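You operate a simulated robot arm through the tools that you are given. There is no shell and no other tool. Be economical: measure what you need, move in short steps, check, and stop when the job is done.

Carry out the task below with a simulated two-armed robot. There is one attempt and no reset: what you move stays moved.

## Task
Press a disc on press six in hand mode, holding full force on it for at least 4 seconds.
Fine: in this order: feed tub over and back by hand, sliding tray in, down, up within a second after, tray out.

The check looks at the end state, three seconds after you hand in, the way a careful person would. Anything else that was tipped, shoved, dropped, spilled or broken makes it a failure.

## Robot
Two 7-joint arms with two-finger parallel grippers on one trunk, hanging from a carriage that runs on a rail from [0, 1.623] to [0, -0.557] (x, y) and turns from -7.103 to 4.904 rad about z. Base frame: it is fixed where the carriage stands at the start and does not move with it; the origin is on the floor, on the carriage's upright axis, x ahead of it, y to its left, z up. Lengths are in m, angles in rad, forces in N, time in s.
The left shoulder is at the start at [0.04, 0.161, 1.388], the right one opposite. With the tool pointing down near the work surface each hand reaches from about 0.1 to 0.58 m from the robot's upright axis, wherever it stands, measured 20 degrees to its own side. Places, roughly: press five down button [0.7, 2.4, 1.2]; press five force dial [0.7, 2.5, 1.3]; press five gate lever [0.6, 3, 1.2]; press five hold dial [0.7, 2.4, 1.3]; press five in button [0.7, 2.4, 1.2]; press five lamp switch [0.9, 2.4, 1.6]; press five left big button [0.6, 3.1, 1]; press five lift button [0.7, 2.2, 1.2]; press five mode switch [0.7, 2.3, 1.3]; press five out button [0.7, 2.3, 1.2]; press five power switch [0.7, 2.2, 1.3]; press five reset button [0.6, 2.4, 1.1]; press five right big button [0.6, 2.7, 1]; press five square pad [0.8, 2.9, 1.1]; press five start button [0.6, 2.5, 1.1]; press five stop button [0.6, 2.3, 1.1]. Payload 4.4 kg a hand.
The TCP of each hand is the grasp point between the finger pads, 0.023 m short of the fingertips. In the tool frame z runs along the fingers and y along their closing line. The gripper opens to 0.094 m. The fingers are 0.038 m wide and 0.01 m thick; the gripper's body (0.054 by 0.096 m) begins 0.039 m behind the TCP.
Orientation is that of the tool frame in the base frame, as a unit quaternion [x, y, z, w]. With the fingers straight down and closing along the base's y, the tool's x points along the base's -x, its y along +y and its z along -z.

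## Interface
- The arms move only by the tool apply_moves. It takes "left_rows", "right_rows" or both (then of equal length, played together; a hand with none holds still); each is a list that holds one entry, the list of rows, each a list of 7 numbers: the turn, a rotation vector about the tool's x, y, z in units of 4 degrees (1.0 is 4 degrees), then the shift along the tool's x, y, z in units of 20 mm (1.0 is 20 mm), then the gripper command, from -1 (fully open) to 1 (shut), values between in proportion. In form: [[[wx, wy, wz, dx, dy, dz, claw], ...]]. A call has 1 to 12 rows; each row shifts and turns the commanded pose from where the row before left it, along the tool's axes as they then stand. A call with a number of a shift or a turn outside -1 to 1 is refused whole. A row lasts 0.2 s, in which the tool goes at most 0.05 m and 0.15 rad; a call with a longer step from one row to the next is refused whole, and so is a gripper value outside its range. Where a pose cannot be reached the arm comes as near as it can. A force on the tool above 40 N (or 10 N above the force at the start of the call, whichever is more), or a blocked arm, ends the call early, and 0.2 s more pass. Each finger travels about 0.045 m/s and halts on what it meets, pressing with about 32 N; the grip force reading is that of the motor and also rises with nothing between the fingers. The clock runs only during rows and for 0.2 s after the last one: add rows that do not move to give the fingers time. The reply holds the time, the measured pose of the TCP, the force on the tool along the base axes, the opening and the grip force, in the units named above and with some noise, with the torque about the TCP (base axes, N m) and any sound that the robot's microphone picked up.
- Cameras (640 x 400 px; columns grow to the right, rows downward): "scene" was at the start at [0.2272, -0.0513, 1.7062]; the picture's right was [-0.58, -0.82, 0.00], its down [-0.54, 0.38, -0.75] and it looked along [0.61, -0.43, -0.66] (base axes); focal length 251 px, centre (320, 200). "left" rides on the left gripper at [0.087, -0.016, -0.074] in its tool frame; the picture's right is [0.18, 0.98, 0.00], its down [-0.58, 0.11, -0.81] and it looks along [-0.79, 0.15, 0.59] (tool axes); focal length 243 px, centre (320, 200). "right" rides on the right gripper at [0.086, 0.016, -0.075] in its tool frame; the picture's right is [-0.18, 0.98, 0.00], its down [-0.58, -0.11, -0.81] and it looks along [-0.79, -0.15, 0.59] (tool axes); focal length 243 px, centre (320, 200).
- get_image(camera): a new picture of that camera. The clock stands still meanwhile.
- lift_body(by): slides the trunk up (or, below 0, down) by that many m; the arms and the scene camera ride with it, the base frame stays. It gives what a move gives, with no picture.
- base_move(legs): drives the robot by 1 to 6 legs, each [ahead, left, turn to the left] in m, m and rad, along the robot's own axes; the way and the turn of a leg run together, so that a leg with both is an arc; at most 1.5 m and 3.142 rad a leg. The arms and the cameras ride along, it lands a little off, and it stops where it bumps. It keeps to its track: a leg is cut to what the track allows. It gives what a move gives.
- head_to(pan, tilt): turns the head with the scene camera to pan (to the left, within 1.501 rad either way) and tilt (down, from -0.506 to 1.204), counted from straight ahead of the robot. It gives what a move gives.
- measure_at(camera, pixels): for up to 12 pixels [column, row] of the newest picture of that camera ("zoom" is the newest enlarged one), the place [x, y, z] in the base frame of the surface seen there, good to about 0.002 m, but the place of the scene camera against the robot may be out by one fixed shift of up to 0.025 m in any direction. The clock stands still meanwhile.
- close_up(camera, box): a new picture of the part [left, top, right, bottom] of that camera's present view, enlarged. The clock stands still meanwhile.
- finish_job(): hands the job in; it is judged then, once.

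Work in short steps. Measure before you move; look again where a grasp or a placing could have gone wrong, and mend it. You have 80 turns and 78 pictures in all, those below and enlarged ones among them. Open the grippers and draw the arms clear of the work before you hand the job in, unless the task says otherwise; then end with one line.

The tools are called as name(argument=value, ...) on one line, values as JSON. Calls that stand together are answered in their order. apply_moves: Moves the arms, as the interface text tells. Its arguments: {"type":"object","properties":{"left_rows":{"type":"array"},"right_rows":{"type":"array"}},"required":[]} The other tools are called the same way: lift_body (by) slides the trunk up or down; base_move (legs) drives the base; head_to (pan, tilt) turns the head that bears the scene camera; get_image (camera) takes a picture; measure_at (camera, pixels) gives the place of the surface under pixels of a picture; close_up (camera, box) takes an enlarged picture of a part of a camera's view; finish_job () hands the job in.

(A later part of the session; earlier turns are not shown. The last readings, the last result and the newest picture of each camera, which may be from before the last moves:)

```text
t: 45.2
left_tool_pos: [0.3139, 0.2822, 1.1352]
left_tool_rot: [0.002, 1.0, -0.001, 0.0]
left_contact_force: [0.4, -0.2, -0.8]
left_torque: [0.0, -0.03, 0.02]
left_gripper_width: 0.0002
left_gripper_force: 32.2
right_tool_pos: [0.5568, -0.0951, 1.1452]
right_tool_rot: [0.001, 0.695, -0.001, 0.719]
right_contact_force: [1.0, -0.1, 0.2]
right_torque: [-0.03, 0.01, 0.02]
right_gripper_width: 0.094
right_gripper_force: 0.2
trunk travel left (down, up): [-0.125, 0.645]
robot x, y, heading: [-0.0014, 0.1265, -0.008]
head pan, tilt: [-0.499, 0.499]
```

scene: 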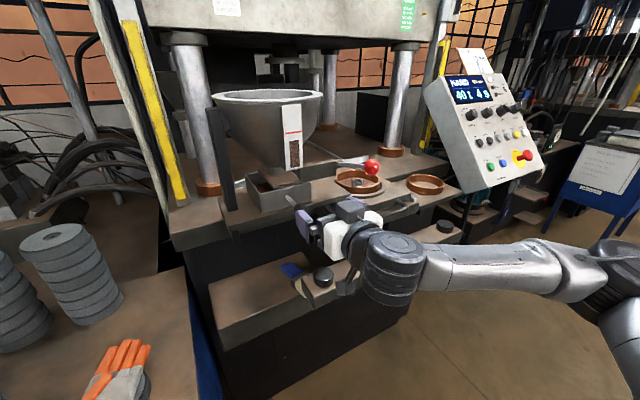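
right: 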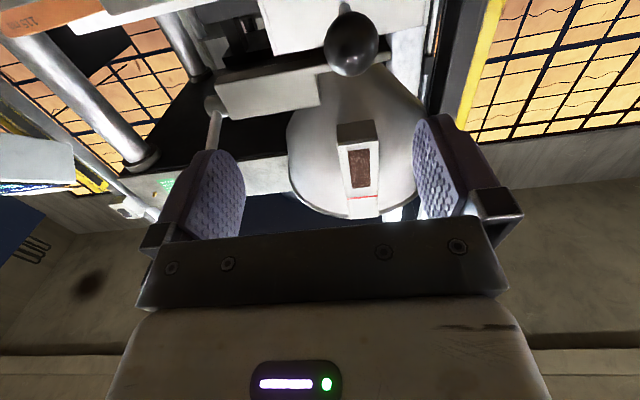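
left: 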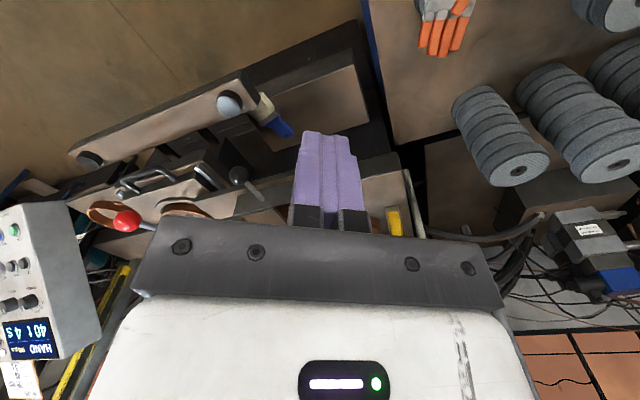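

The pose is reachable now. I verify the ball with the right camera before closing in.

get_image(camera="right")

measure_at(camera="right", pixels=[[340, 18], [335, 30], [345, 5], [210, 130], [330, 20], [350, 20]])

```text
48 pictures are left
```

right: 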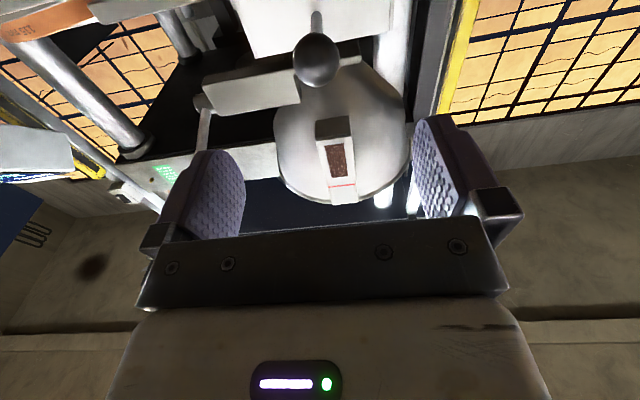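

```text
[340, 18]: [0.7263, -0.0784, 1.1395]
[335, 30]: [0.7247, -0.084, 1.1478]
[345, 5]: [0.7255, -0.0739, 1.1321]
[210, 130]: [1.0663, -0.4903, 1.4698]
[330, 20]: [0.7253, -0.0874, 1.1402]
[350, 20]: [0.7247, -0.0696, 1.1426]
```

My pixels missed the ball, which is at (316,60). I measure again.

measure_at(camera="right", pixels=[[316, 60], [316, 40], [316, 80], [299, 60], [333, 60], [200, 155], [205, 115], [250, 95]])

```text
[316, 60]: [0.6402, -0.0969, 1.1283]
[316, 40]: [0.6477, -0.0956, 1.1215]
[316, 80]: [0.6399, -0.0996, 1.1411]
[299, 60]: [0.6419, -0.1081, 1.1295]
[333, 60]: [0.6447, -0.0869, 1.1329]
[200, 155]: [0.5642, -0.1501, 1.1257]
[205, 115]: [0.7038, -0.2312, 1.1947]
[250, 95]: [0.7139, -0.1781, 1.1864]
```

The ball centre is at about [0.656,-0.0975,1.136]. I advance with the fingers open, then close on it.

apply_moves(right_rows=[[[0, 0, 0, 0.55, -0.1, 0, -1], [0, 0, 0, 0, 0, 1, -1], [0, 0, 0, 0, 0, 1, -1], [0, 0, 0, 0, 0, 1, -1], [0, 0, 0, 0, 0, 1, -1], [0, 0, 0, 0, 0, 0, 0.3], [0, 0, 0, 0, 0, 0, 1], [0, 0, 0, 0, 0, 0, 1], [0, 0, 0, 0, 0, 0, 1], [0, 0, 0, 0, 0, 0, 1]]])

get_image(camera="scene")

get_image(camera="right")

```text
t: 47.4
left_tool_pos: [0.3134, 0.285, 1.1359]
left_tool_rot: [0.001, 1.0, 0.0, 0.001]
left_contact_force: [0.7, -1.0, -0.6]
left_torque: [-0.01, -0.01, -0.02]
left_gripper_width: 0.0
left_gripper_force: 31.4
right_tool_pos: [0.6381, -0.0973, 1.1368]
right_tool_rot: [0.001, 0.696, -0.001, 0.718]
right_contact_force: [1.4, 2.6, 0.2]
right_torque: [-0.08, -0.04, 0.16]
right_gripper_width: 0.0314
right_gripper_force: 45.5
trunk travel left (down, up): [-0.125, 0.645]
robot x, y, heading: [0.0018, 0.1274, -0.001]
head pan, tilt: [-0.499, 0.499]
```

```text
47 pictures are left
```

scene: 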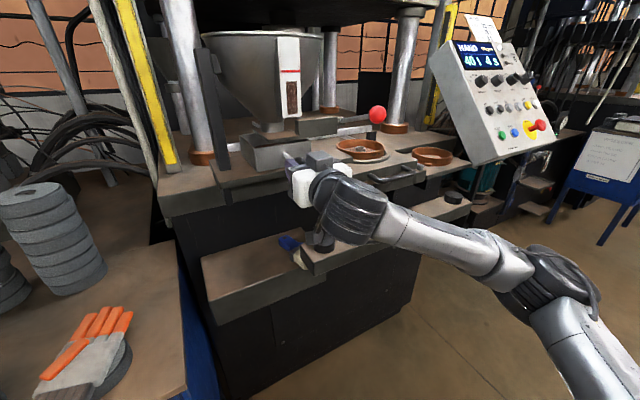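

```text
46 pictures are left
```

right: 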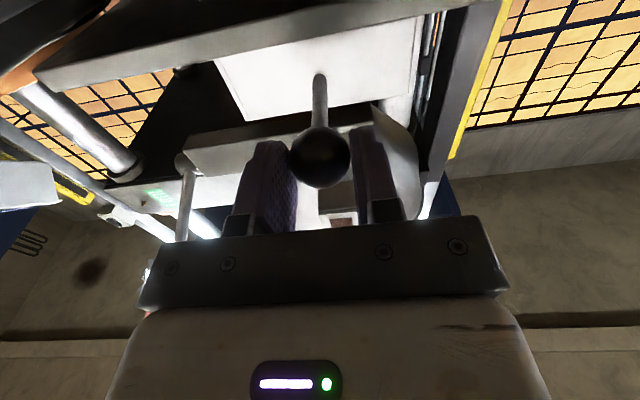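

The ball is held, with an opening of 31 mm. I slide the tub right toward the die, stopping before the red lever to check clearance.

apply_moves(right_rows=[[[0, 0, 0, 0, -0.5, 0, 1], [0, 0, 0, 0, -0.5, 0, 1], [0, 0, 0, 0, -1, 0, 1], [0, 0, 0, 0, -1, 0, 1], [0, 0, 0, 0, -0.5, 0, 1]]])

get_image(camera="scene")

get_image(camera="right")

```text
t: 48.6
left_tool_pos: [0.3141, 0.2847, 1.1354]
left_tool_rot: [0.001, 1.0, 0.0, 0.0]
left_contact_force: [-0.8, -0.1, -0.6]
left_torque: [-0.04, 0.0, -0.01]
left_gripper_width: 0.0
left_gripper_force: 31.5
right_tool_pos: [0.6363, -0.1681, 1.1349]
right_tool_rot: [0.001, 0.696, -0.001, 0.718]
right_contact_force: [6.0, 2.1, -2.3]
right_torque: [-0.14, 0.05, -0.07]
right_gripper_width: 0.0317
right_gripper_force: 45.8
trunk travel left (down, up): [-0.125, 0.645]
robot x, y, heading: [-0.001, 0.1278, -0.003]
head pan, tilt: [-0.499, 0.499]
```

```text
45 pictures are left
```

scene: 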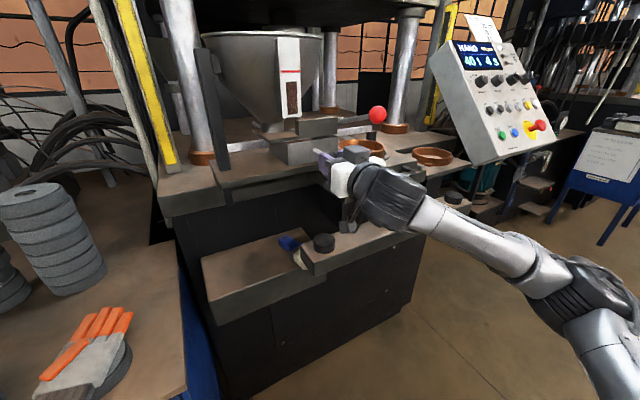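

```text
44 pictures are left
```

right: 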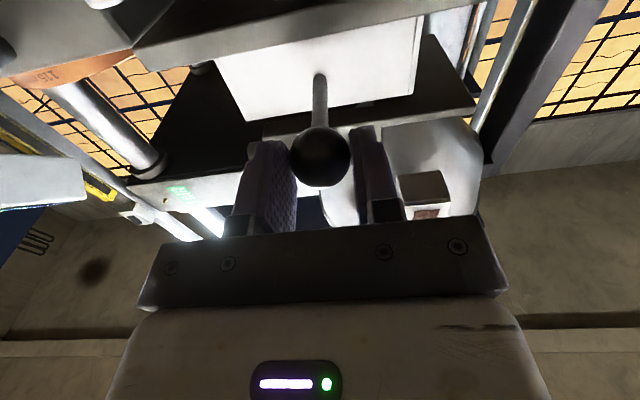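

The tub follows. I check the clearance between the grey box and the red ball in a close-up.

close_up(camera="scene", box=[260, 80, 440, 220])

measure_at(camera="zoom", pixels=[[340, 205], [415, 100], [345, 195], [415, 117], [385, 118]])

```text
2.86 times, centred on (350, 150) of scene
```

zoom: 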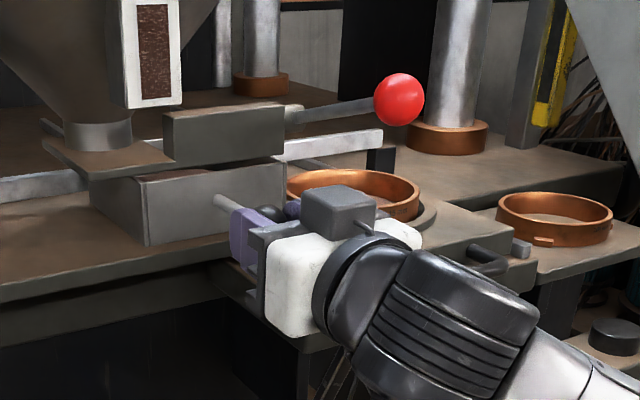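

```text
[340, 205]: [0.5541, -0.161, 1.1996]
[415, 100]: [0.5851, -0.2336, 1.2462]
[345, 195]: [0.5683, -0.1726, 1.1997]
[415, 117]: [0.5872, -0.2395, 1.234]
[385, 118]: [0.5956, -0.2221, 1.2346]
```

The box top is at 1.200 and the red ball's underside at about 1.231 in the same camera, which leaves 3 cm. I slide on to over the die.

apply_moves(right_rows=[[[0, 0, 0, 0, -1, 0, 1], [0, 0, 0, 0, -1, 0, 1], [0, 0, 0, 0, -1, 0, 1], [0, 0, 0, 0, -1, 0, 1], [0, 0, 0, 0, -1, 0, 1], [0, 0, 0, 0, -1, 0, 1], [0, 0, 0, 0, -1, 0, 1], [0, 0, 0, 0, -0.5, 0, 1], [0, 0, 0, 0, 0, 0, 1]]])

get_image(camera="scene")

```text
t: 50.6
left_tool_pos: [0.3145, 0.2839, 1.1348]
left_tool_rot: [0.002, 1.0, 0.001, 0.0]
left_contact_force: [0.1, 0.2, 0.1]
left_torque: [-0.05, 0.01, -0.01]
left_gripper_width: 0.0
left_gripper_force: 32.2
right_tool_pos: [0.6374, -0.3166, 1.1361]
right_tool_rot: [0.002, 0.696, -0.002, 0.718]
right_contact_force: [12.7, 2.1, -10.2]
right_torque: [-0.05, 0.16, 0.03]
right_gripper_width: 0.0316
right_gripper_force: 45.0
trunk travel left (down, up): [-0.125, 0.645]
robot x, y, heading: [0.0009, 0.1281, -0.005]
head pan, tilt: [-0.499, 0.499]
```

```text
42 pictures are left
```

scene: 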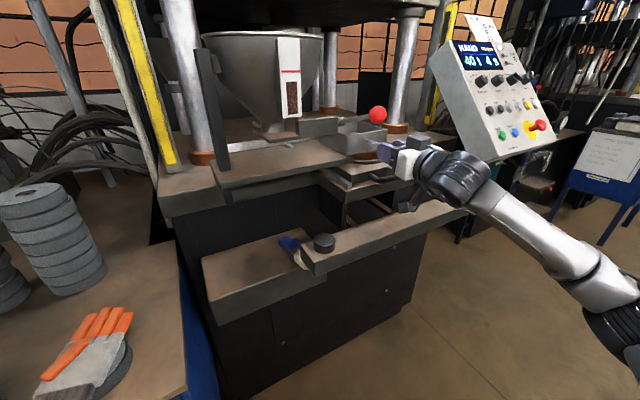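

The tub is almost over the die and still slides freely. I push on gently to its stop.

apply_moves(right_rows=[[[0, 0, 0, 0, -0.5, 0, 1], [0, 0, 0, 0, -0.5, 0, 1], [0, 0, 0, 0, -0.3, 0, 1], [0, 0, 0, 0, -0.3, 0, 1], [0, 0, 0, 0, -0.3, 0, 1], [0, 0, 0, 0, 0, 0, 1], [0, 0, 0, 0, 0, 0, 1], [0, 0, 0, 0, 0, 0, 1]]])

close_up(camera="scene", box=[240, 70, 460, 230])

```text
t: 52.4
left_tool_pos: [0.3132, 0.2884, 1.1357]
left_tool_rot: [0.003, 1.0, 0.003, -0.001]
left_contact_force: [-0.2, -0.2, -1.5]
left_torque: [-0.01, 0.02, 0.0]
left_gripper_width: 0.0
left_gripper_force: 31.6
right_tool_pos: [0.6367, -0.3476, 1.1362]
right_tool_rot: [0.0, 0.693, 0.003, 0.721]
right_contact_force: [4.4, 32.8, 1.0]
right_torque: [0.12, -0.2, 0.69]
right_gripper_width: 0.0316
right_gripper_force: 45.7
trunk travel left (down, up): [-0.125, 0.645]
robot x, y, heading: [0.0001, 0.127, -0.004]
head pan, tilt: [-0.499, 0.499]
```

```text
2.50 times, centred on (350, 150) of scene
```

zoom: 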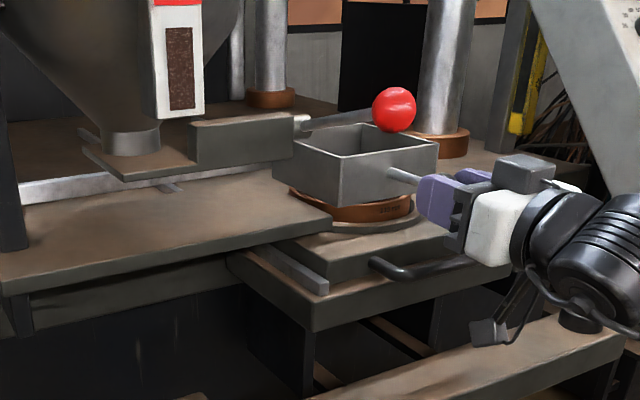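

The tub stops squarely over the die with 33 N at the end stop. I now slide it back to its start.

apply_moves(right_rows=[[[0, 0, 0, 0, 0.5, 0, 1], [0, 0, 0, 0, 1, 0, 1], [0, 0, 0, 0, 1, 0, 1], [0, 0, 0, 0, 1, 0, 1], [0, 0, 0, 0, 1, 0, 1], [0, 0, 0, 0, 1, 0, 1], [0, 0, 0, 0, 1, 0, 1], [0, 0, 0, 0, 1, 0, 1], [0, 0, 0, 0, 1, 0, 1], [0, 0, 0, 0, 1, 0, 1], [0, 0, 0, 0, 1, 0, 1]]])

apply_moves(right_rows=[[[0, 0, 0, 0, 0.8, 0, 1], [0, 0, 0, 0, 0.5, 0, 1], [0, 0, 0, 0, 0.3, 0, 1], [0, 0, 0, 0, 0.3, 0, 1], [0, 0, 0, 0, 0.3, 0, 1], [0, 0, 0, 0, 0, 0, 1]]])

close_up(camera="scene", box=[220, 70, 440, 230])

```text
t: 54.8
left_tool_pos: [0.3125, 0.2842, 1.1342]
left_tool_rot: [0.002, 1.0, 0.0, 0.0]
left_contact_force: [0.0, 0.6, -0.1]
left_torque: [0.0, 0.01, 0.02]
left_gripper_width: 0.0
left_gripper_force: 32.1
right_tool_pos: [0.6363, -0.1438, 1.1359]
right_tool_rot: [0.0, 0.695, 0.0, 0.719]
right_contact_force: [-1.7, 0.2, 1.5]
right_torque: [-0.21, 0.23, 0.06]
right_gripper_width: 0.0316
right_gripper_force: 44.6
trunk travel left (down, up): [-0.125, 0.645]
robot x, y, heading: [-0.0011, 0.1298, -0.003]
head pan, tilt: [-0.499, 0.499]
```

```text
t: 56.2
left_tool_pos: [0.3117, 0.2843, 1.1348]
left_tool_rot: [0.002, 1.0, 0.0, 0.0]
left_contact_force: [-0.2, 0.6, -0.1]
left_torque: [0.02, 0.01, -0.01]
left_gripper_width: 0.0001
left_gripper_force: 31.9
right_tool_pos: [0.6367, -0.1009, 1.1365]
right_tool_rot: [0.001, 0.695, -0.001, 0.719]
right_contact_force: [-6.8, -2.1, 2.4]
right_torque: [-0.09, -0.09, -0.03]
right_gripper_width: 0.0315
right_gripper_force: 44.9
trunk travel left (down, up): [-0.125, 0.645]
robot x, y, heading: [0.0014, 0.1294, -0.006]
head pan, tilt: [-0.499, 0.499]
```

```text
2.50 times, centred on (330, 150) of scene
```

zoom: 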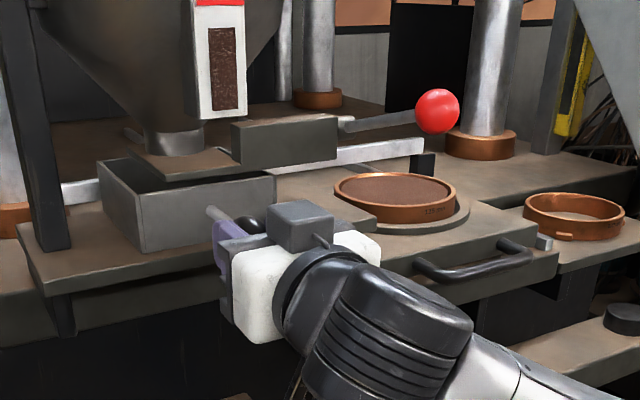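

The die is now filled. I press the tub to its home stop, release, and back straight out.

apply_moves(right_rows=[[[0, 0, 0, 0, 0.2, 0, 1], [0, 0, 0, 0, 0.2, 0, 1], [0, 0, 0, 0, 0.2, 0, 1], [0, 0, 0, 0, 0, 0, 1], [0, 0, 0, 0, 0, 0, -0.2], [0, 0, 0, 0, 0, 0, -1], [0, 0, 0, 0, 0, 0, -1], [0, 0, 0, 0, 0, 0, -1], [0, 0, 0, 0, 0, -1, -1], [0, 0, 0, 0, 0, -1, -1], [0, 0, 0, 0, 0, -1, -1], [0, 0, 0, 0, 0, -1, -1]]])

close_up(camera="scene", box=[220, 70, 440, 230])

close_up(camera="scene", box=[420, 20, 580, 170])

```text
t: 58.8
left_tool_pos: [0.313, 0.2841, 1.1353]
left_tool_rot: [0.002, 1.0, 0.0, 0.001]
left_contact_force: [0.0, -0.1, 0.2]
left_torque: [0.0, 0.02, 0.0]
left_gripper_width: 0.0001
left_gripper_force: 31.9
right_tool_pos: [0.5579, -0.0895, 1.1328]
right_tool_rot: [0.001, 0.695, -0.001, 0.719]
right_contact_force: [0.8, 0.3, -0.2]
right_torque: [0.01, 0.0, 0.02]
right_gripper_width: 0.0942
right_gripper_force: 0.0
trunk travel left (down, up): [-0.125, 0.645]
robot x, y, heading: [-0.0001, 0.1329, -0.006]
head pan, tilt: [-0.499, 0.499]
```

```text
2.50 times, centred on (330, 150) of scene
```

zoom: 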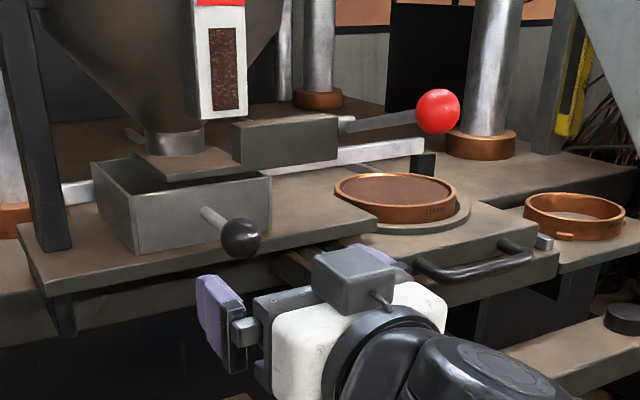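

```text
2.67 times, centred on (500, 95) of scene
```

zoom: 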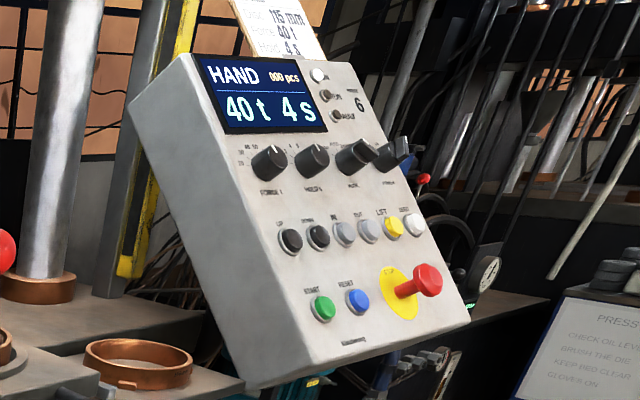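

The tub is home and the die is full. I retract the right hand, close it and pitch it down to match the sloping panel, then drive right to the panel.

apply_moves(right_rows=[[[0, 0, 0, 0, 0, -1, 1], [0, 1, 0, 0, 0, -1, 1], [0, 1, 0, 0, 0, -1, 1], [0, 1, 0, 0, 0, -1, 1], [0, 1, 0, 0, 0, -1, 1], [0, 1, 0, 0, 0, -1, 1], [0, 1, 0, 0, 0, -0.5, 1], [0, 1, 0, 0, 0, 0, 1], [0, 1, 0, 0, 0, 0, 1], [0, 1, 0, 0, 0, 0, 1], [0, 0.7, 0, 0, 0, 0, 1]]])

base_move(legs=[[0, -0.63, 0]])

lift_body(by=0.2)

head_to(pan=-0.35, tilt=0.4)

get_image(camera="scene")

```text
t: 61.2
left_tool_pos: [0.3129, 0.2845, 1.1351]
left_tool_rot: [0.002, 1.0, -0.001, 0.0]
left_contact_force: [-0.4, -0.8, 0.6]
left_torque: [0.0, -0.01, -0.03]
left_gripper_width: 0.0
left_gripper_force: 32.6
right_tool_pos: [0.4287, -0.0888, 1.1467]
right_tool_rot: [0.001, 0.895, 0.0, 0.447]
right_contact_force: [0.2, -0.2, -0.3]
right_torque: [-0.01, 0.03, -0.03]
right_gripper_width: 0.0
right_gripper_force: 32.1
trunk travel left (down, up): [-0.125, 0.645]
robot x, y, heading: [0.0036, 0.1296, -0.003]
head pan, tilt: [-0.499, 0.499]
```

```text
t: 64.8
left_tool_pos: [0.3116, -0.3441, 1.1345]
left_tool_rot: [-0.001, 1.0, -0.001, 0.001]
left_contact_force: [-0.4, 0.0, 0.8]
left_torque: [0.03, 0.01, 0.01]
left_gripper_width: 0.0
left_gripper_force: 32.1
right_tool_pos: [0.4306, -0.7159, 1.145]
right_tool_rot: [-0.002, 0.894, 0.001, 0.447]
right_contact_force: [-0.5, 1.1, -0.6]
right_torque: [0.03, -0.03, 0.05]
right_gripper_width: 0.0
right_gripper_force: 31.8
trunk travel left (down, up): [-0.125, 0.645]
robot x, y, heading: [0.004, -0.5014, 0.002]
head pan, tilt: [-0.499, 0.499]
```

```text
t: 66.9
left_tool_pos: [0.3125, -0.3451, 1.3351]
left_tool_rot: [-0.001, 1.0, 0.0, -0.001]
left_contact_force: [-0.2, -0.5, 0.5]
left_torque: [-0.01, -0.02, 0.02]
left_gripper_width: 0.0001
left_gripper_force: 31.9
right_tool_pos: [0.4307, -0.7161, 1.3469]
right_tool_rot: [-0.001, 0.895, 0.0, 0.447]
right_contact_force: [0.1, 0.2, -0.9]
right_torque: [-0.01, -0.04, -0.02]
right_gripper_width: 0.0
right_gripper_force: 32.1
trunk travel left (down, up): [-0.325, 0.445]
robot x, y, heading: [0.002, -0.5032, 0.002]
head pan, tilt: [-0.499, 0.499]
```

```text
t: 67.6
left_tool_pos: [0.313, -0.3452, 1.3337]
left_tool_rot: [-0.002, 1.0, 0.0, 0.0]
left_contact_force: [-0.5, -0.1, -0.4]
left_torque: [0.04, -0.01, 0.03]
left_gripper_width: 0.0003
left_gripper_force: 31.8
right_tool_pos: [0.4317, -0.7152, 1.346]
right_tool_rot: [-0.002, 0.895, 0.001, 0.446]
right_contact_force: [0.2, 0.0, 0.3]
right_torque: [0.01, 0.0, -0.03]
right_gripper_width: 0.0002
right_gripper_force: 31.7
trunk travel left (down, up): [-0.325, 0.445]
robot x, y, heading: [-0.0015, -0.5018, 0.007]
head pan, tilt: [-0.351, 0.4]
```

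```text
37 pictures are left
```

scene: 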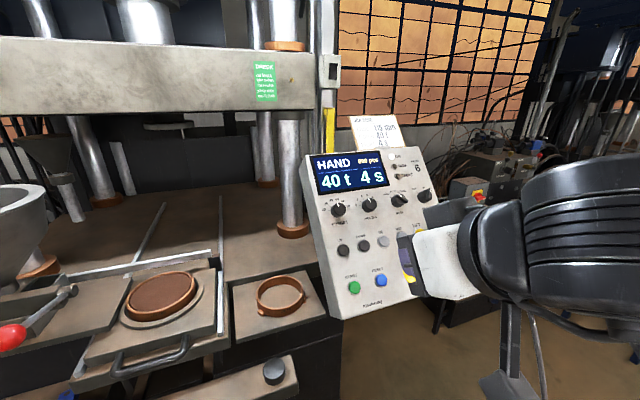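

I get a close-up of the panel and the right-camera view, then measure the buttons.

get_image(camera="right")

close_up(camera="scene", box=[305, 180, 445, 320])

measure_at(camera="scene", pixels=[[343, 250], [363, 245], [383, 241], [353, 288], [380, 280], [350, 262], [370, 258], [350, 225], [340, 300], [403, 300]])

```text
36 pictures are left
```

right: 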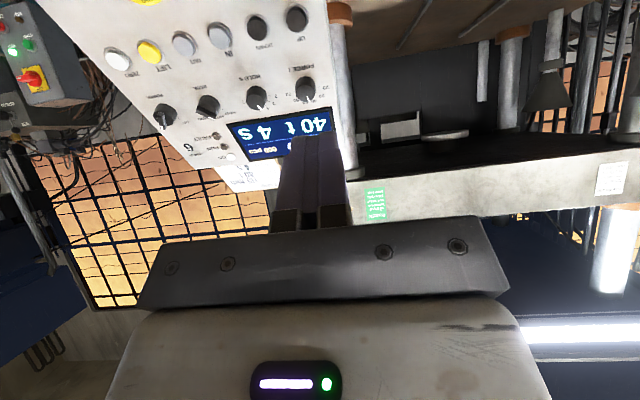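

```text
2.86 times, centred on (375, 250) of scene
```

zoom: 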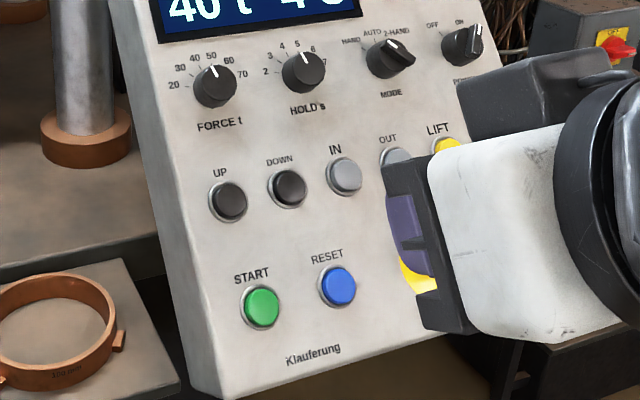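

```text
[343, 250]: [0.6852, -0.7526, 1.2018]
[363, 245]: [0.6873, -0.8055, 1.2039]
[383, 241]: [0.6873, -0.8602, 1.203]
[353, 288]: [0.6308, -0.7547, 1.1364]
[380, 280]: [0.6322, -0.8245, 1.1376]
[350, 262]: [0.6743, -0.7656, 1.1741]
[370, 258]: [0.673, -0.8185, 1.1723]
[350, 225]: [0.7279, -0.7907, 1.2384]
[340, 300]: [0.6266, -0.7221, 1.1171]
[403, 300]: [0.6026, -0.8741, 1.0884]
```

The right camera sees all the buttons, so I measure them there for true positions.

measure_at(camera="right", pixels=[[297, 17], [259, 25], [220, 35], [184, 43], [149, 51], [275, 45], [240, 55], [200, 62], [250, 5]])

```text
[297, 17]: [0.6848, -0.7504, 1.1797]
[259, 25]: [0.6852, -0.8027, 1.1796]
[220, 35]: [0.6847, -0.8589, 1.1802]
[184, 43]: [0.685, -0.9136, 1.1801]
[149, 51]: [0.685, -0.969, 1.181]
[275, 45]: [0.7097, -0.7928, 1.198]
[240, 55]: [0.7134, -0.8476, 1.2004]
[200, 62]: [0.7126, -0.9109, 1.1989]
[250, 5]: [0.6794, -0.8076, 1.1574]
```

The true button faces are UP y=-0.751, DOWN y=-0.804, IN y=-0.859 and OUT y=-0.9135, all at x≈0.685, z≈1.180. The hand is already close to the panel's normal. I move to a standoff in front of IN.

apply_moves(right_rows=[[[0, 0, 0, -0.05, -0.6, 0.95, 1], [0, 0, 0, -0.05, -0.6, 0.95, 1], [0, 0, 0, -0.05, -0.6, 0.95, 1], [0, 0, 0, -0.05, -0.6, 0.95, 1], [0, 0, 0, -0.05, -0.6, 0.95, 1], [0, 0, 0, -0.05, -0.6, 0.95, 1], [0, 0, 0, -0.05, -0.6, 0.95, 1], [0, 0, 0, -0.05, -0.6, 0.95, 1], [0, 0, 0, -0.05, -0.6, 0.95, 1], [0, 0, 0, -0.05, -0.6, 0.95, 1], [0, 0, 0, -0.05, -0.6, 0.95, 1], [0, 0, 0, -0.05, -0.6, 0.95, 1]]])

get_image(camera="right")

```text
t: 70.2
left_tool_pos: [0.3124, -0.3444, 1.3342]
left_tool_rot: [-0.001, 1.0, -0.001, 0.001]
left_contact_force: [-0.3, 0.3, -0.3]
left_torque: [0.02, 0.02, -0.02]
left_gripper_width: 0.0
left_gripper_force: 32.1
right_tool_pos: [0.6215, -0.8619, 1.2183]
right_tool_rot: [-0.001, 0.894, 0.001, 0.447]
right_contact_force: [-0.6, 0.6, -0.1]
right_torque: [-0.02, 0.03, 0.03]
right_gripper_width: 0.0001
right_gripper_force: 32.5
trunk travel left (down, up): [-0.325, 0.445]
robot x, y, heading: [0.0012, -0.5027, 0.001]
head pan, tilt: [-0.351, 0.4]
```

```text
34 pictures are left
```

right: 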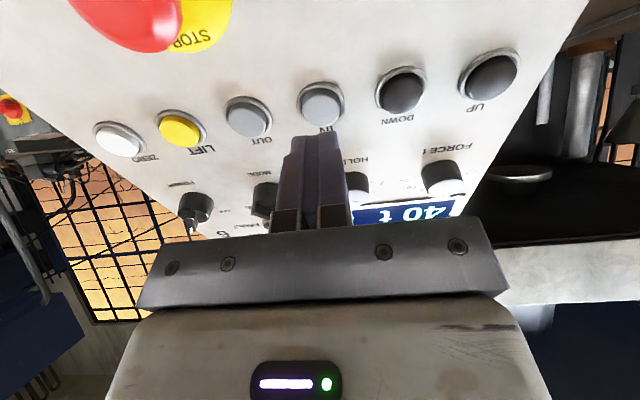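

The finger lines up with IN, at (321,104). I refine the measurement of the IN, DOWN and UP faces.

measure_at(camera="right", pixels=[[321, 104], [403, 92], [492, 76], [250, 115], [360, 130], [365, 60]])

```text
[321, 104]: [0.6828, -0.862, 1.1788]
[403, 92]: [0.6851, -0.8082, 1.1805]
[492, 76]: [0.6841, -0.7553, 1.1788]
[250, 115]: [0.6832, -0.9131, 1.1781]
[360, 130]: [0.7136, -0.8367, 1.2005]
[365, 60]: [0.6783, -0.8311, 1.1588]
```

The face is 50 mm ahead along the tool and 6 mm off in tool x. I approach and press IN by about 6 mm.

apply_moves(right_rows=[[[0, 0, 0, -0.14, 0, 1, 1], [0, 0, 0, -0.14, 0, 1, 1], [0, 0, 0, 0, 0.1, 0.4, 1], [0, 0, 0, 0, 0, 0.2, 1], [0, 0, 0, 0, 0, 0.2, 1], [0, 0, 0, 0, 0, 0, 1]]])

get_image(camera="scene")

```text
t: 71.6
left_tool_pos: [0.3126, -0.3453, 1.3346]
left_tool_rot: [-0.002, 1.0, 0.0, 0.0]
left_contact_force: [-0.2, -0.1, -0.4]
left_torque: [-0.01, -0.01, 0.02]
left_gripper_width: 0.0001
left_gripper_force: 31.9
right_tool_pos: [0.6682, -0.8574, 1.1895]
right_tool_rot: [-0.002, 0.895, 0.001, 0.447]
right_contact_force: [-3.5, -0.2, 2.6]
right_torque: [0.01, 0.02, -0.03]
right_gripper_width: 0.0
right_gripper_force: 31.9
trunk travel left (down, up): [-0.325, 0.445]
robot x, y, heading: [-0.0036, -0.4995, 0.004]
head pan, tilt: [-0.351, 0.4]
heard: click
```

```text
33 pictures are left
```

scene: 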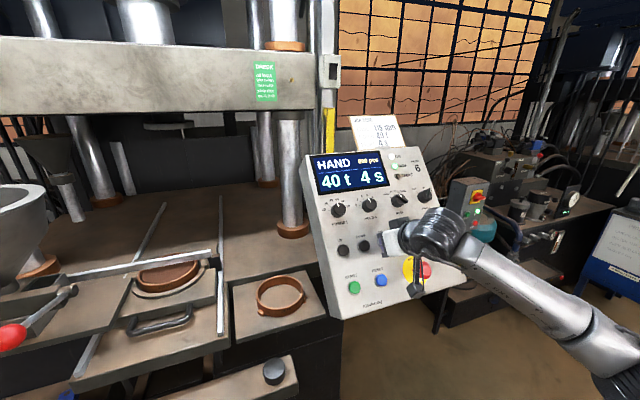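

A click was heard and the tray has begun to move in. I keep the button held for 1.6 s and look again.

apply_moves(right_rows=[[[0, 0, 0, 0, 0, 0, 1], [0, 0, 0, 0, 0, 0, 1], [0, 0, 0, 0, 0, 0, 1], [0, 0, 0, 0, 0, 0, 1], [0, 0, 0, 0, 0, 0, 1], [0, 0, 0, 0, 0, 0, 1], [0, 0, 0, 0, 0, 0, 1], [0, 0, 0, 0, 0, 0, 1]]])

get_image(camera="scene")

```text
t: 73.4
left_tool_pos: [0.3109, -0.3448, 1.3347]
left_tool_rot: [-0.002, 1.0, 0.0, 0.0]
left_contact_force: [-0.7, 0.9, -0.7]
left_torque: [-0.01, -0.01, 0.0]
left_gripper_width: 0.0
left_gripper_force: 31.8
right_tool_pos: [0.6687, -0.8566, 1.1898]
right_tool_rot: [-0.002, 0.895, 0.001, 0.447]
right_contact_force: [-3.7, 0.8, 2.8]
right_torque: [-0.01, 0.06, 0.0]
right_gripper_width: 0.0
right_gripper_force: 32.2
trunk travel left (down, up): [-0.325, 0.445]
robot x, y, heading: [0.002, -0.5002, 0.006]
head pan, tilt: [-0.351, 0.4]
```

```text
32 pictures are left
```

scene: 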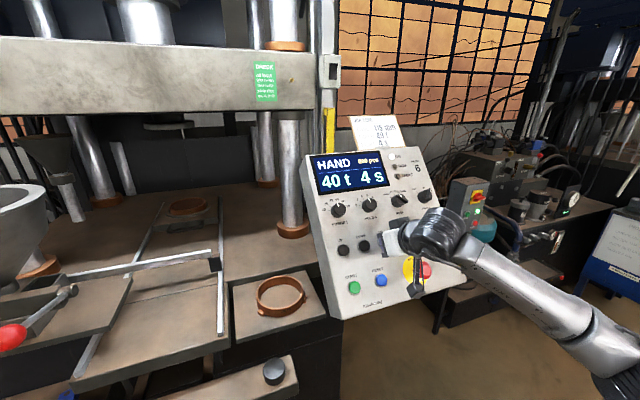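

The tray is in, with the die at (187,205) beneath the ram. I release IN and move to a standoff before DOWN, then check that the tray has settled.

apply_moves(right_rows=[[[0, 0, 0, 0, 0, -1, 1], [0, 0, 0, 0, 1, 0, 1], [0, 0, 0, 0, 1, 0, 1], [0, 0, 0, 0, 0.6, 0, 1], [0, 0, 0, 0, 0, 0, 1]]])

get_image(camera="scene")

get_image(camera="right")

```text
t: 74.6
left_tool_pos: [0.3108, -0.3446, 1.3342]
left_tool_rot: [-0.002, 1.0, 0.0, 0.0]
left_contact_force: [0.0, 0.2, 0.0]
left_torque: [0.02, -0.04, 0.0]
left_gripper_width: 0.0
left_gripper_force: 31.4
right_tool_pos: [0.6523, -0.8058, 1.2009]
right_tool_rot: [-0.002, 0.895, 0.001, 0.447]
right_contact_force: [-0.5, -1.0, 0.4]
right_torque: [0.01, 0.02, -0.01]
right_gripper_width: 0.0002
right_gripper_force: 32.2
trunk travel left (down, up): [-0.325, 0.445]
robot x, y, heading: [0.0009, -0.5015, 0.002]
head pan, tilt: [-0.351, 0.4]
```

```text
31 pictures are left
```

scene: 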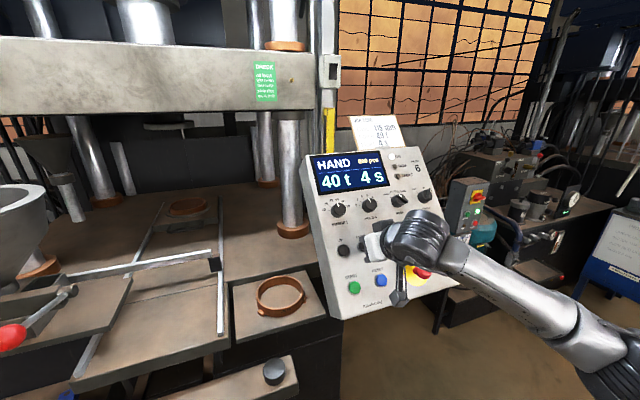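

```text
30 pictures are left
```

right: 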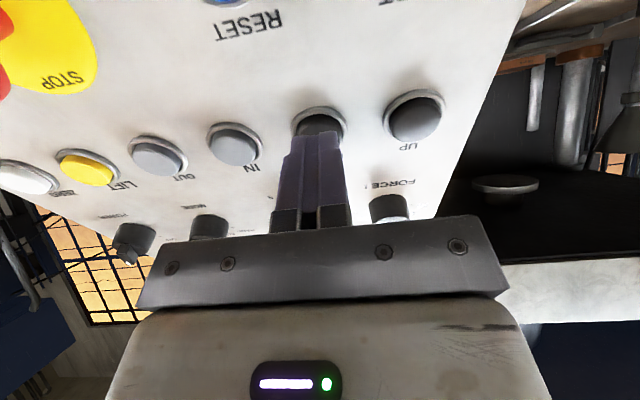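

The tray has settled and the finger is centred on DOWN. I press it and hold.

apply_moves(right_rows=[[[0, 0, 0, 0, 0, 0.7, 1], [0, 0, 0, 0, 0, 0.35, 1], [0, 0, 0, 0, 0, 0, 1]]])

get_image(camera="scene")

```text
t: 75.4
left_tool_pos: [0.3117, -0.3445, 1.3344]
left_tool_rot: [-0.002, 1.0, 0.001, 0.0]
left_contact_force: [-0.7, 0.6, 1.2]
left_torque: [0.01, 0.01, -0.02]
left_gripper_width: 0.0002
left_gripper_force: 31.7
right_tool_pos: [0.6688, -0.8056, 1.1898]
right_tool_rot: [-0.002, 0.894, 0.001, 0.448]
right_contact_force: [-5.5, 1.0, 5.3]
right_torque: [0.03, 0.07, -0.02]
right_gripper_width: 0.0
right_gripper_force: 32.2
trunk travel left (down, up): [-0.325, 0.445]
robot x, y, heading: [-0.0015, -0.4984, 0.007]
head pan, tilt: [-0.351, 0.4]
heard: click
```

```text
29 pictures are left
```

scene: 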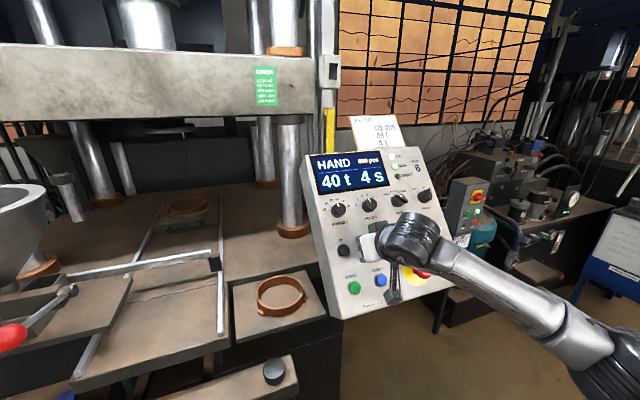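

The beam is descending. I keep holding and check again.

apply_moves(right_rows=[[[0, 0, 0, 0, 0, 0, 1], [0, 0, 0, 0, 0, 0, 1], [0, 0, 0, 0, 0, 0, 1], [0, 0, 0, 0, 0, 0, 1]]])

get_image(camera="scene")

```text
t: 76.4
left_tool_pos: [0.3111, -0.3449, 1.3343]
left_tool_rot: [-0.002, 1.0, 0.0, 0.0]
left_contact_force: [-0.6, -1.2, 0.0]
left_torque: [0.0, 0.02, 0.01]
left_gripper_width: 0.0
left_gripper_force: 32.3
right_tool_pos: [0.669, -0.8046, 1.1888]
right_tool_rot: [-0.002, 0.894, 0.002, 0.448]
right_contact_force: [-5.8, 3.1, 8.0]
right_torque: [0.03, 0.02, 0.04]
right_gripper_width: 0.0001
right_gripper_force: 32.4
trunk travel left (down, up): [-0.325, 0.445]
robot x, y, heading: [-0.0014, -0.4992, 0.0]
head pan, tilt: [-0.351, 0.4]
```

```text
28 pictures are left
```

scene: 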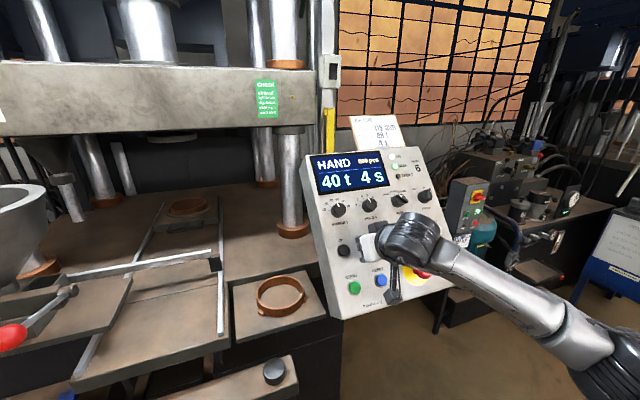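

It moves down about 15 px/s, with the punch at row 137 and the die at 200. I hold for 1.8 s more.

apply_moves(right_rows=[[[0, 0, 0, 0, 0, 0, 1], [0, 0, 0, 0, 0, 0, 1], [0, 0, 0, 0, 0, 0, 1], [0, 0, 0, 0, 0, 0, 1], [0, 0, 0, 0, 0, 0, 1], [0, 0, 0, 0, 0, 0, 1], [0, 0, 0, 0, 0, 0, 1], [0, 0, 0, 0, 0, 0, 1]]])

get_image(camera="scene")

```text
t: 78.2
left_tool_pos: [0.3125, -0.3449, 1.3354]
left_tool_rot: [-0.002, 1.0, 0.001, 0.0]
left_contact_force: [-0.2, 0.6, 0.1]
left_torque: [-0.02, 0.0, -0.03]
left_gripper_width: 0.0
left_gripper_force: 32.3
right_tool_pos: [0.669, -0.805, 1.1893]
right_tool_rot: [-0.002, 0.895, 0.001, 0.447]
right_contact_force: [-5.9, 3.2, 8.3]
right_torque: [0.07, -0.04, 0.05]
right_gripper_width: 0.0
right_gripper_force: 31.7
trunk travel left (down, up): [-0.325, 0.445]
robot x, y, heading: [0.0005, -0.5039, -0.0]
head pan, tilt: [-0.351, 0.4]
```

```text
27 pictures are left
```

scene: 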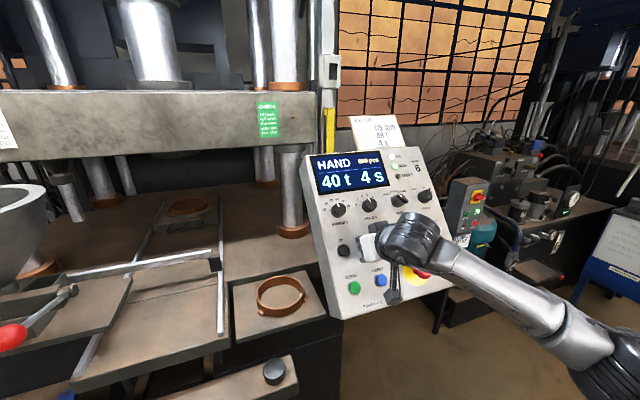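

The beam bottom is now at row 160 with about 2 s of travel left. I hold for 1.4 s more.

apply_moves(right_rows=[[[0, 0, 0, 0, 0, 0, 1], [0, 0, 0, 0, 0, 0, 1], [0, 0, 0, 0, 0, 0, 1], [0, 0, 0, 0, 0, 0, 1], [0, 0, 0, 0, 0, 0, 1], [0, 0, 0, 0, 0, 0, 1]]])

get_image(camera="scene")

```text
t: 79.6
left_tool_pos: [0.3119, -0.345, 1.3349]
left_tool_rot: [-0.001, 1.0, 0.0, 0.0]
left_contact_force: [-0.2, -0.2, -0.1]
left_torque: [0.02, -0.02, 0.01]
left_gripper_width: 0.0001
left_gripper_force: 31.8
right_tool_pos: [0.6701, -0.8051, 1.1905]
right_tool_rot: [-0.001, 0.894, 0.001, 0.447]
right_contact_force: [-6.4, 2.3, 9.0]
right_torque: [0.05, -0.01, 0.02]
right_gripper_width: 0.0001
right_gripper_force: 31.3
trunk travel left (down, up): [-0.325, 0.445]
robot x, y, heading: [-0.0001, -0.5021, 0.001]
head pan, tilt: [-0.351, 0.4]
```

```text
26 pictures are left
```

scene: 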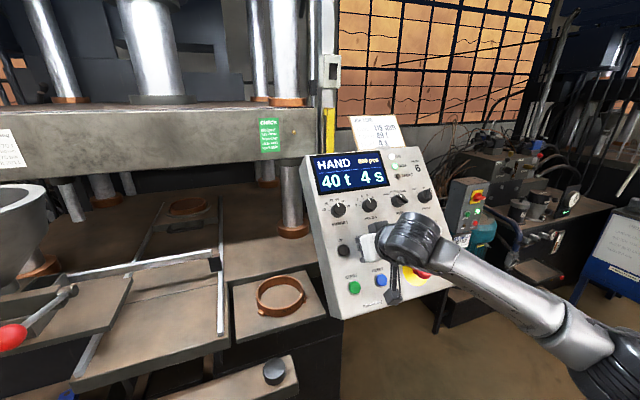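

The beam is at row 178 and still short of the die at 200. I hold in smaller steps.

apply_moves(right_rows=[[[0, 0, 0, 0, 0, 0, 1], [0, 0, 0, 0, 0, 0, 1], [0, 0, 0, 0, 0, 0, 1], [0, 0, 0, 0, 0, 0, 1]]])

get_image(camera="scene")

```text
t: 80.6
left_tool_pos: [0.3114, -0.3452, 1.335]
left_tool_rot: [-0.002, 1.0, 0.001, 0.0]
left_contact_force: [-0.2, -0.1, 0.6]
left_torque: [0.0, 0.01, -0.01]
left_gripper_width: 0.0
left_gripper_force: 32.5
right_tool_pos: [0.6686, -0.8046, 1.1895]
right_tool_rot: [-0.001, 0.895, 0.0, 0.447]
right_contact_force: [-7.3, 2.7, 7.5]
right_torque: [0.03, 0.03, 0.0]
right_gripper_width: 0.0001
right_gripper_force: 31.7
trunk travel left (down, up): [-0.325, 0.445]
robot x, y, heading: [-0.0006, -0.5021, 0.003]
head pan, tilt: [-0.351, 0.4]
```

```text
25 pictures are left
```

scene: 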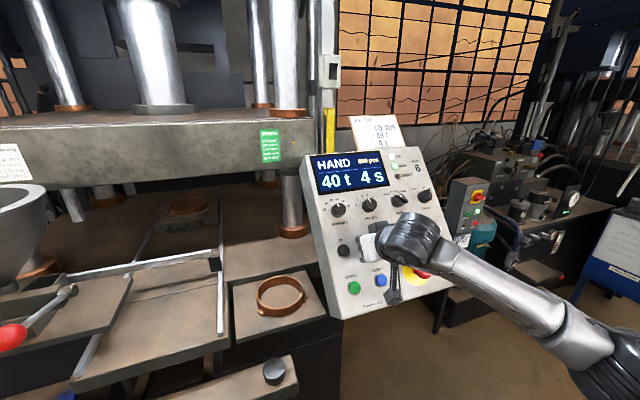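

The beam is at about row 188 and close to the die. I hold for another 0.8 s and watch the display.

apply_moves(right_rows=[[[0, 0, 0, 0, 0, 0, 1], [0, 0, 0, 0, 0, 0, 1], [0, 0, 0, 0, 0, 0, 1]]])

get_image(camera="scene")

```text
t: 81.4
left_tool_pos: [0.311, -0.3439, 1.3348]
left_tool_rot: [-0.002, 1.0, 0.0, 0.001]
left_contact_force: [-0.1, 0.0, -0.1]
left_torque: [0.01, 0.04, 0.01]
left_gripper_width: 0.0001
left_gripper_force: 31.5
right_tool_pos: [0.6698, -0.8063, 1.1896]
right_tool_rot: [-0.001, 0.894, 0.001, 0.447]
right_contact_force: [-6.9, 1.2, 8.3]
right_torque: [0.02, 0.02, 0.06]
right_gripper_width: 0.0
right_gripper_force: 32.1
trunk travel left (down, up): [-0.325, 0.445]
robot x, y, heading: [0.005, -0.5003, 0.003]
head pan, tilt: [-0.351, 0.4]
```

```text
24 pictures are left
```

scene: 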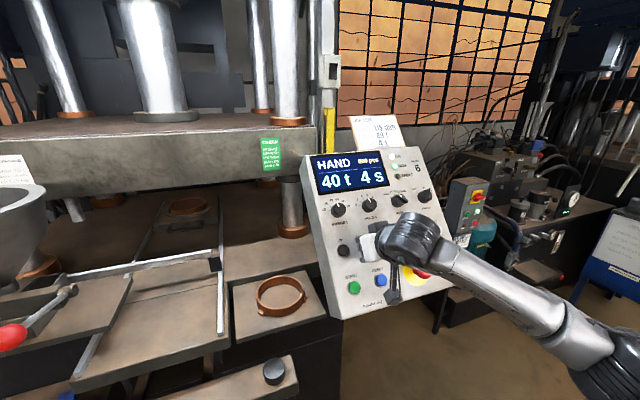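

The die is still visible below the beam and the display is unchanged. I hold for another 1 s.

apply_moves(right_rows=[[[0, 0, 0, 0, 0, 0, 1], [0, 0, 0, 0, 0, 0, 1], [0, 0, 0, 0, 0, 0, 1], [0, 0, 0, 0, 0, 0, 1]]])

get_image(camera="scene")

```text
t: 82.4
left_tool_pos: [0.313, -0.3448, 1.3333]
left_tool_rot: [-0.001, 1.0, 0.001, 0.0]
left_contact_force: [-0.2, 0.3, 0.4]
left_torque: [-0.01, 0.02, -0.04]
left_gripper_width: 0.0
left_gripper_force: 32.0
right_tool_pos: [0.669, -0.8055, 1.1891]
right_tool_rot: [-0.001, 0.894, 0.0, 0.447]
right_contact_force: [-7.1, 0.9, 6.7]
right_torque: [0.03, 0.01, 0.0]
right_gripper_width: 0.0
right_gripper_force: 31.8
trunk travel left (down, up): [-0.325, 0.445]
robot x, y, heading: [-0.0016, -0.4998, 0.006]
head pan, tilt: [-0.351, 0.4]
```

```text
23 pictures are left
```

scene: 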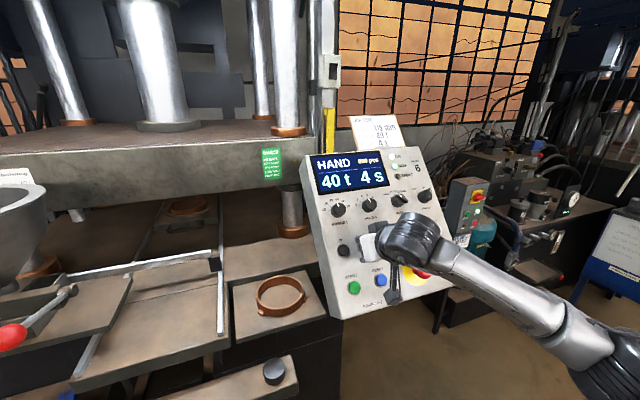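

The beam is still moving slowly, with the label bottom going from 171 to 179. I continue holding.

apply_moves(right_rows=[[[0, 0, 0, 0, 0, 0, 1], [0, 0, 0, 0, 0, 0, 1], [0, 0, 0, 0, 0, 0, 1], [0, 0, 0, 0, 0, 0, 1]]])

get_image(camera="scene")

```text
t: 83.4
left_tool_pos: [0.3115, -0.345, 1.3357]
left_tool_rot: [-0.002, 1.0, 0.0, 0.0]
left_contact_force: [0.2, -0.5, 0.2]
left_torque: [-0.05, 0.0, -0.01]
left_gripper_width: 0.0
left_gripper_force: 32.0
right_tool_pos: [0.6698, -0.8057, 1.1902]
right_tool_rot: [-0.001, 0.895, 0.0, 0.447]
right_contact_force: [-6.7, 1.2, 7.2]
right_torque: [0.0, 0.01, 0.0]
right_gripper_width: 0.0
right_gripper_force: 32.7
trunk travel left (down, up): [-0.325, 0.445]
robot x, y, heading: [0.0033, -0.4997, 0.002]
head pan, tilt: [-0.351, 0.4]
```

```text
22 pictures are left
```

scene: 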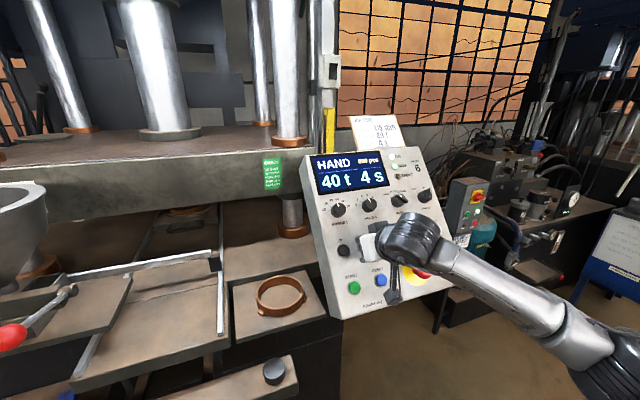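

The beam bottom is now at the die level, about row 205. I hold for 0.8 s more and view the beam and display together.

apply_moves(right_rows=[[[0, 0, 0, 0, 0, 0, 1], [0, 0, 0, 0, 0, 0, 1], [0, 0, 0, 0, 0, 0, 1]]])

close_up(camera="scene", box=[140, 110, 440, 250])

```text
t: 84.2
left_tool_pos: [0.3118, -0.3453, 1.3353]
left_tool_rot: [-0.001, 1.0, 0.0, -0.001]
left_contact_force: [-0.3, 0.0, 0.2]
left_torque: [0.02, 0.02, 0.01]
left_gripper_width: 0.0001
left_gripper_force: 31.6
right_tool_pos: [0.669, -0.8066, 1.1902]
right_tool_rot: [-0.002, 0.894, 0.001, 0.447]
right_contact_force: [-7.1, 0.9, 7.2]
right_torque: [0.0, 0.05, 0.04]
right_gripper_width: 0.0001
right_gripper_force: 31.9
trunk travel left (down, up): [-0.325, 0.445]
robot x, y, heading: [0.0064, -0.4983, 0.003]
head pan, tilt: [-0.351, 0.4]
```

```text
2.13 times, centred on (290, 180) of scene
```

zoom: 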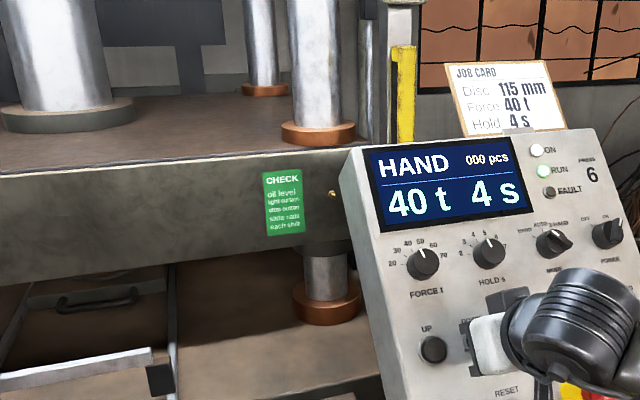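

The RUN lamp is lit and the beam is still descending. I hold for another 0.8 s.

apply_moves(right_rows=[[[0, 0, 0, 0, 0, 0, 1], [0, 0, 0, 0, 0, 0, 1], [0, 0, 0, 0, 0, 0, 1]]])

close_up(camera="scene", box=[140, 110, 440, 250])

```text
t: 85.0
left_tool_pos: [0.3113, -0.3459, 1.3346]
left_tool_rot: [-0.002, 1.0, 0.0, 0.001]
left_contact_force: [0.5, 0.3, 0.3]
left_torque: [0.01, 0.02, 0.0]
left_gripper_width: 0.0002
left_gripper_force: 32.6
right_tool_pos: [0.6695, -0.8057, 1.191]
right_tool_rot: [-0.001, 0.895, 0.001, 0.447]
right_contact_force: [-6.3, 1.0, 6.0]
right_torque: [0.01, 0.06, 0.03]
right_gripper_width: 0.0
right_gripper_force: 31.9
trunk travel left (down, up): [-0.325, 0.445]
robot x, y, heading: [-0.0022, -0.5034, -0.0]
head pan, tilt: [-0.351, 0.4]
```

```text
2.13 times, centred on (290, 180) of scene
```

zoom: 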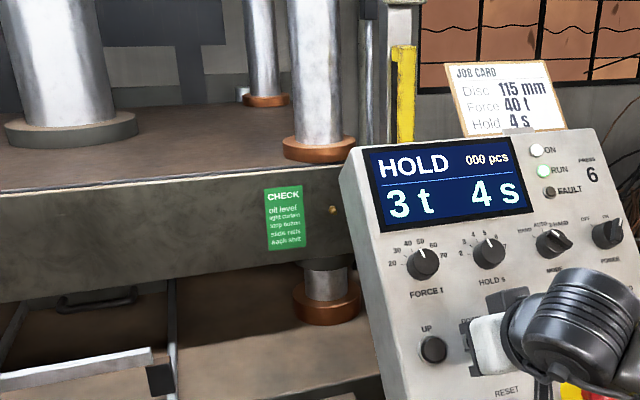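

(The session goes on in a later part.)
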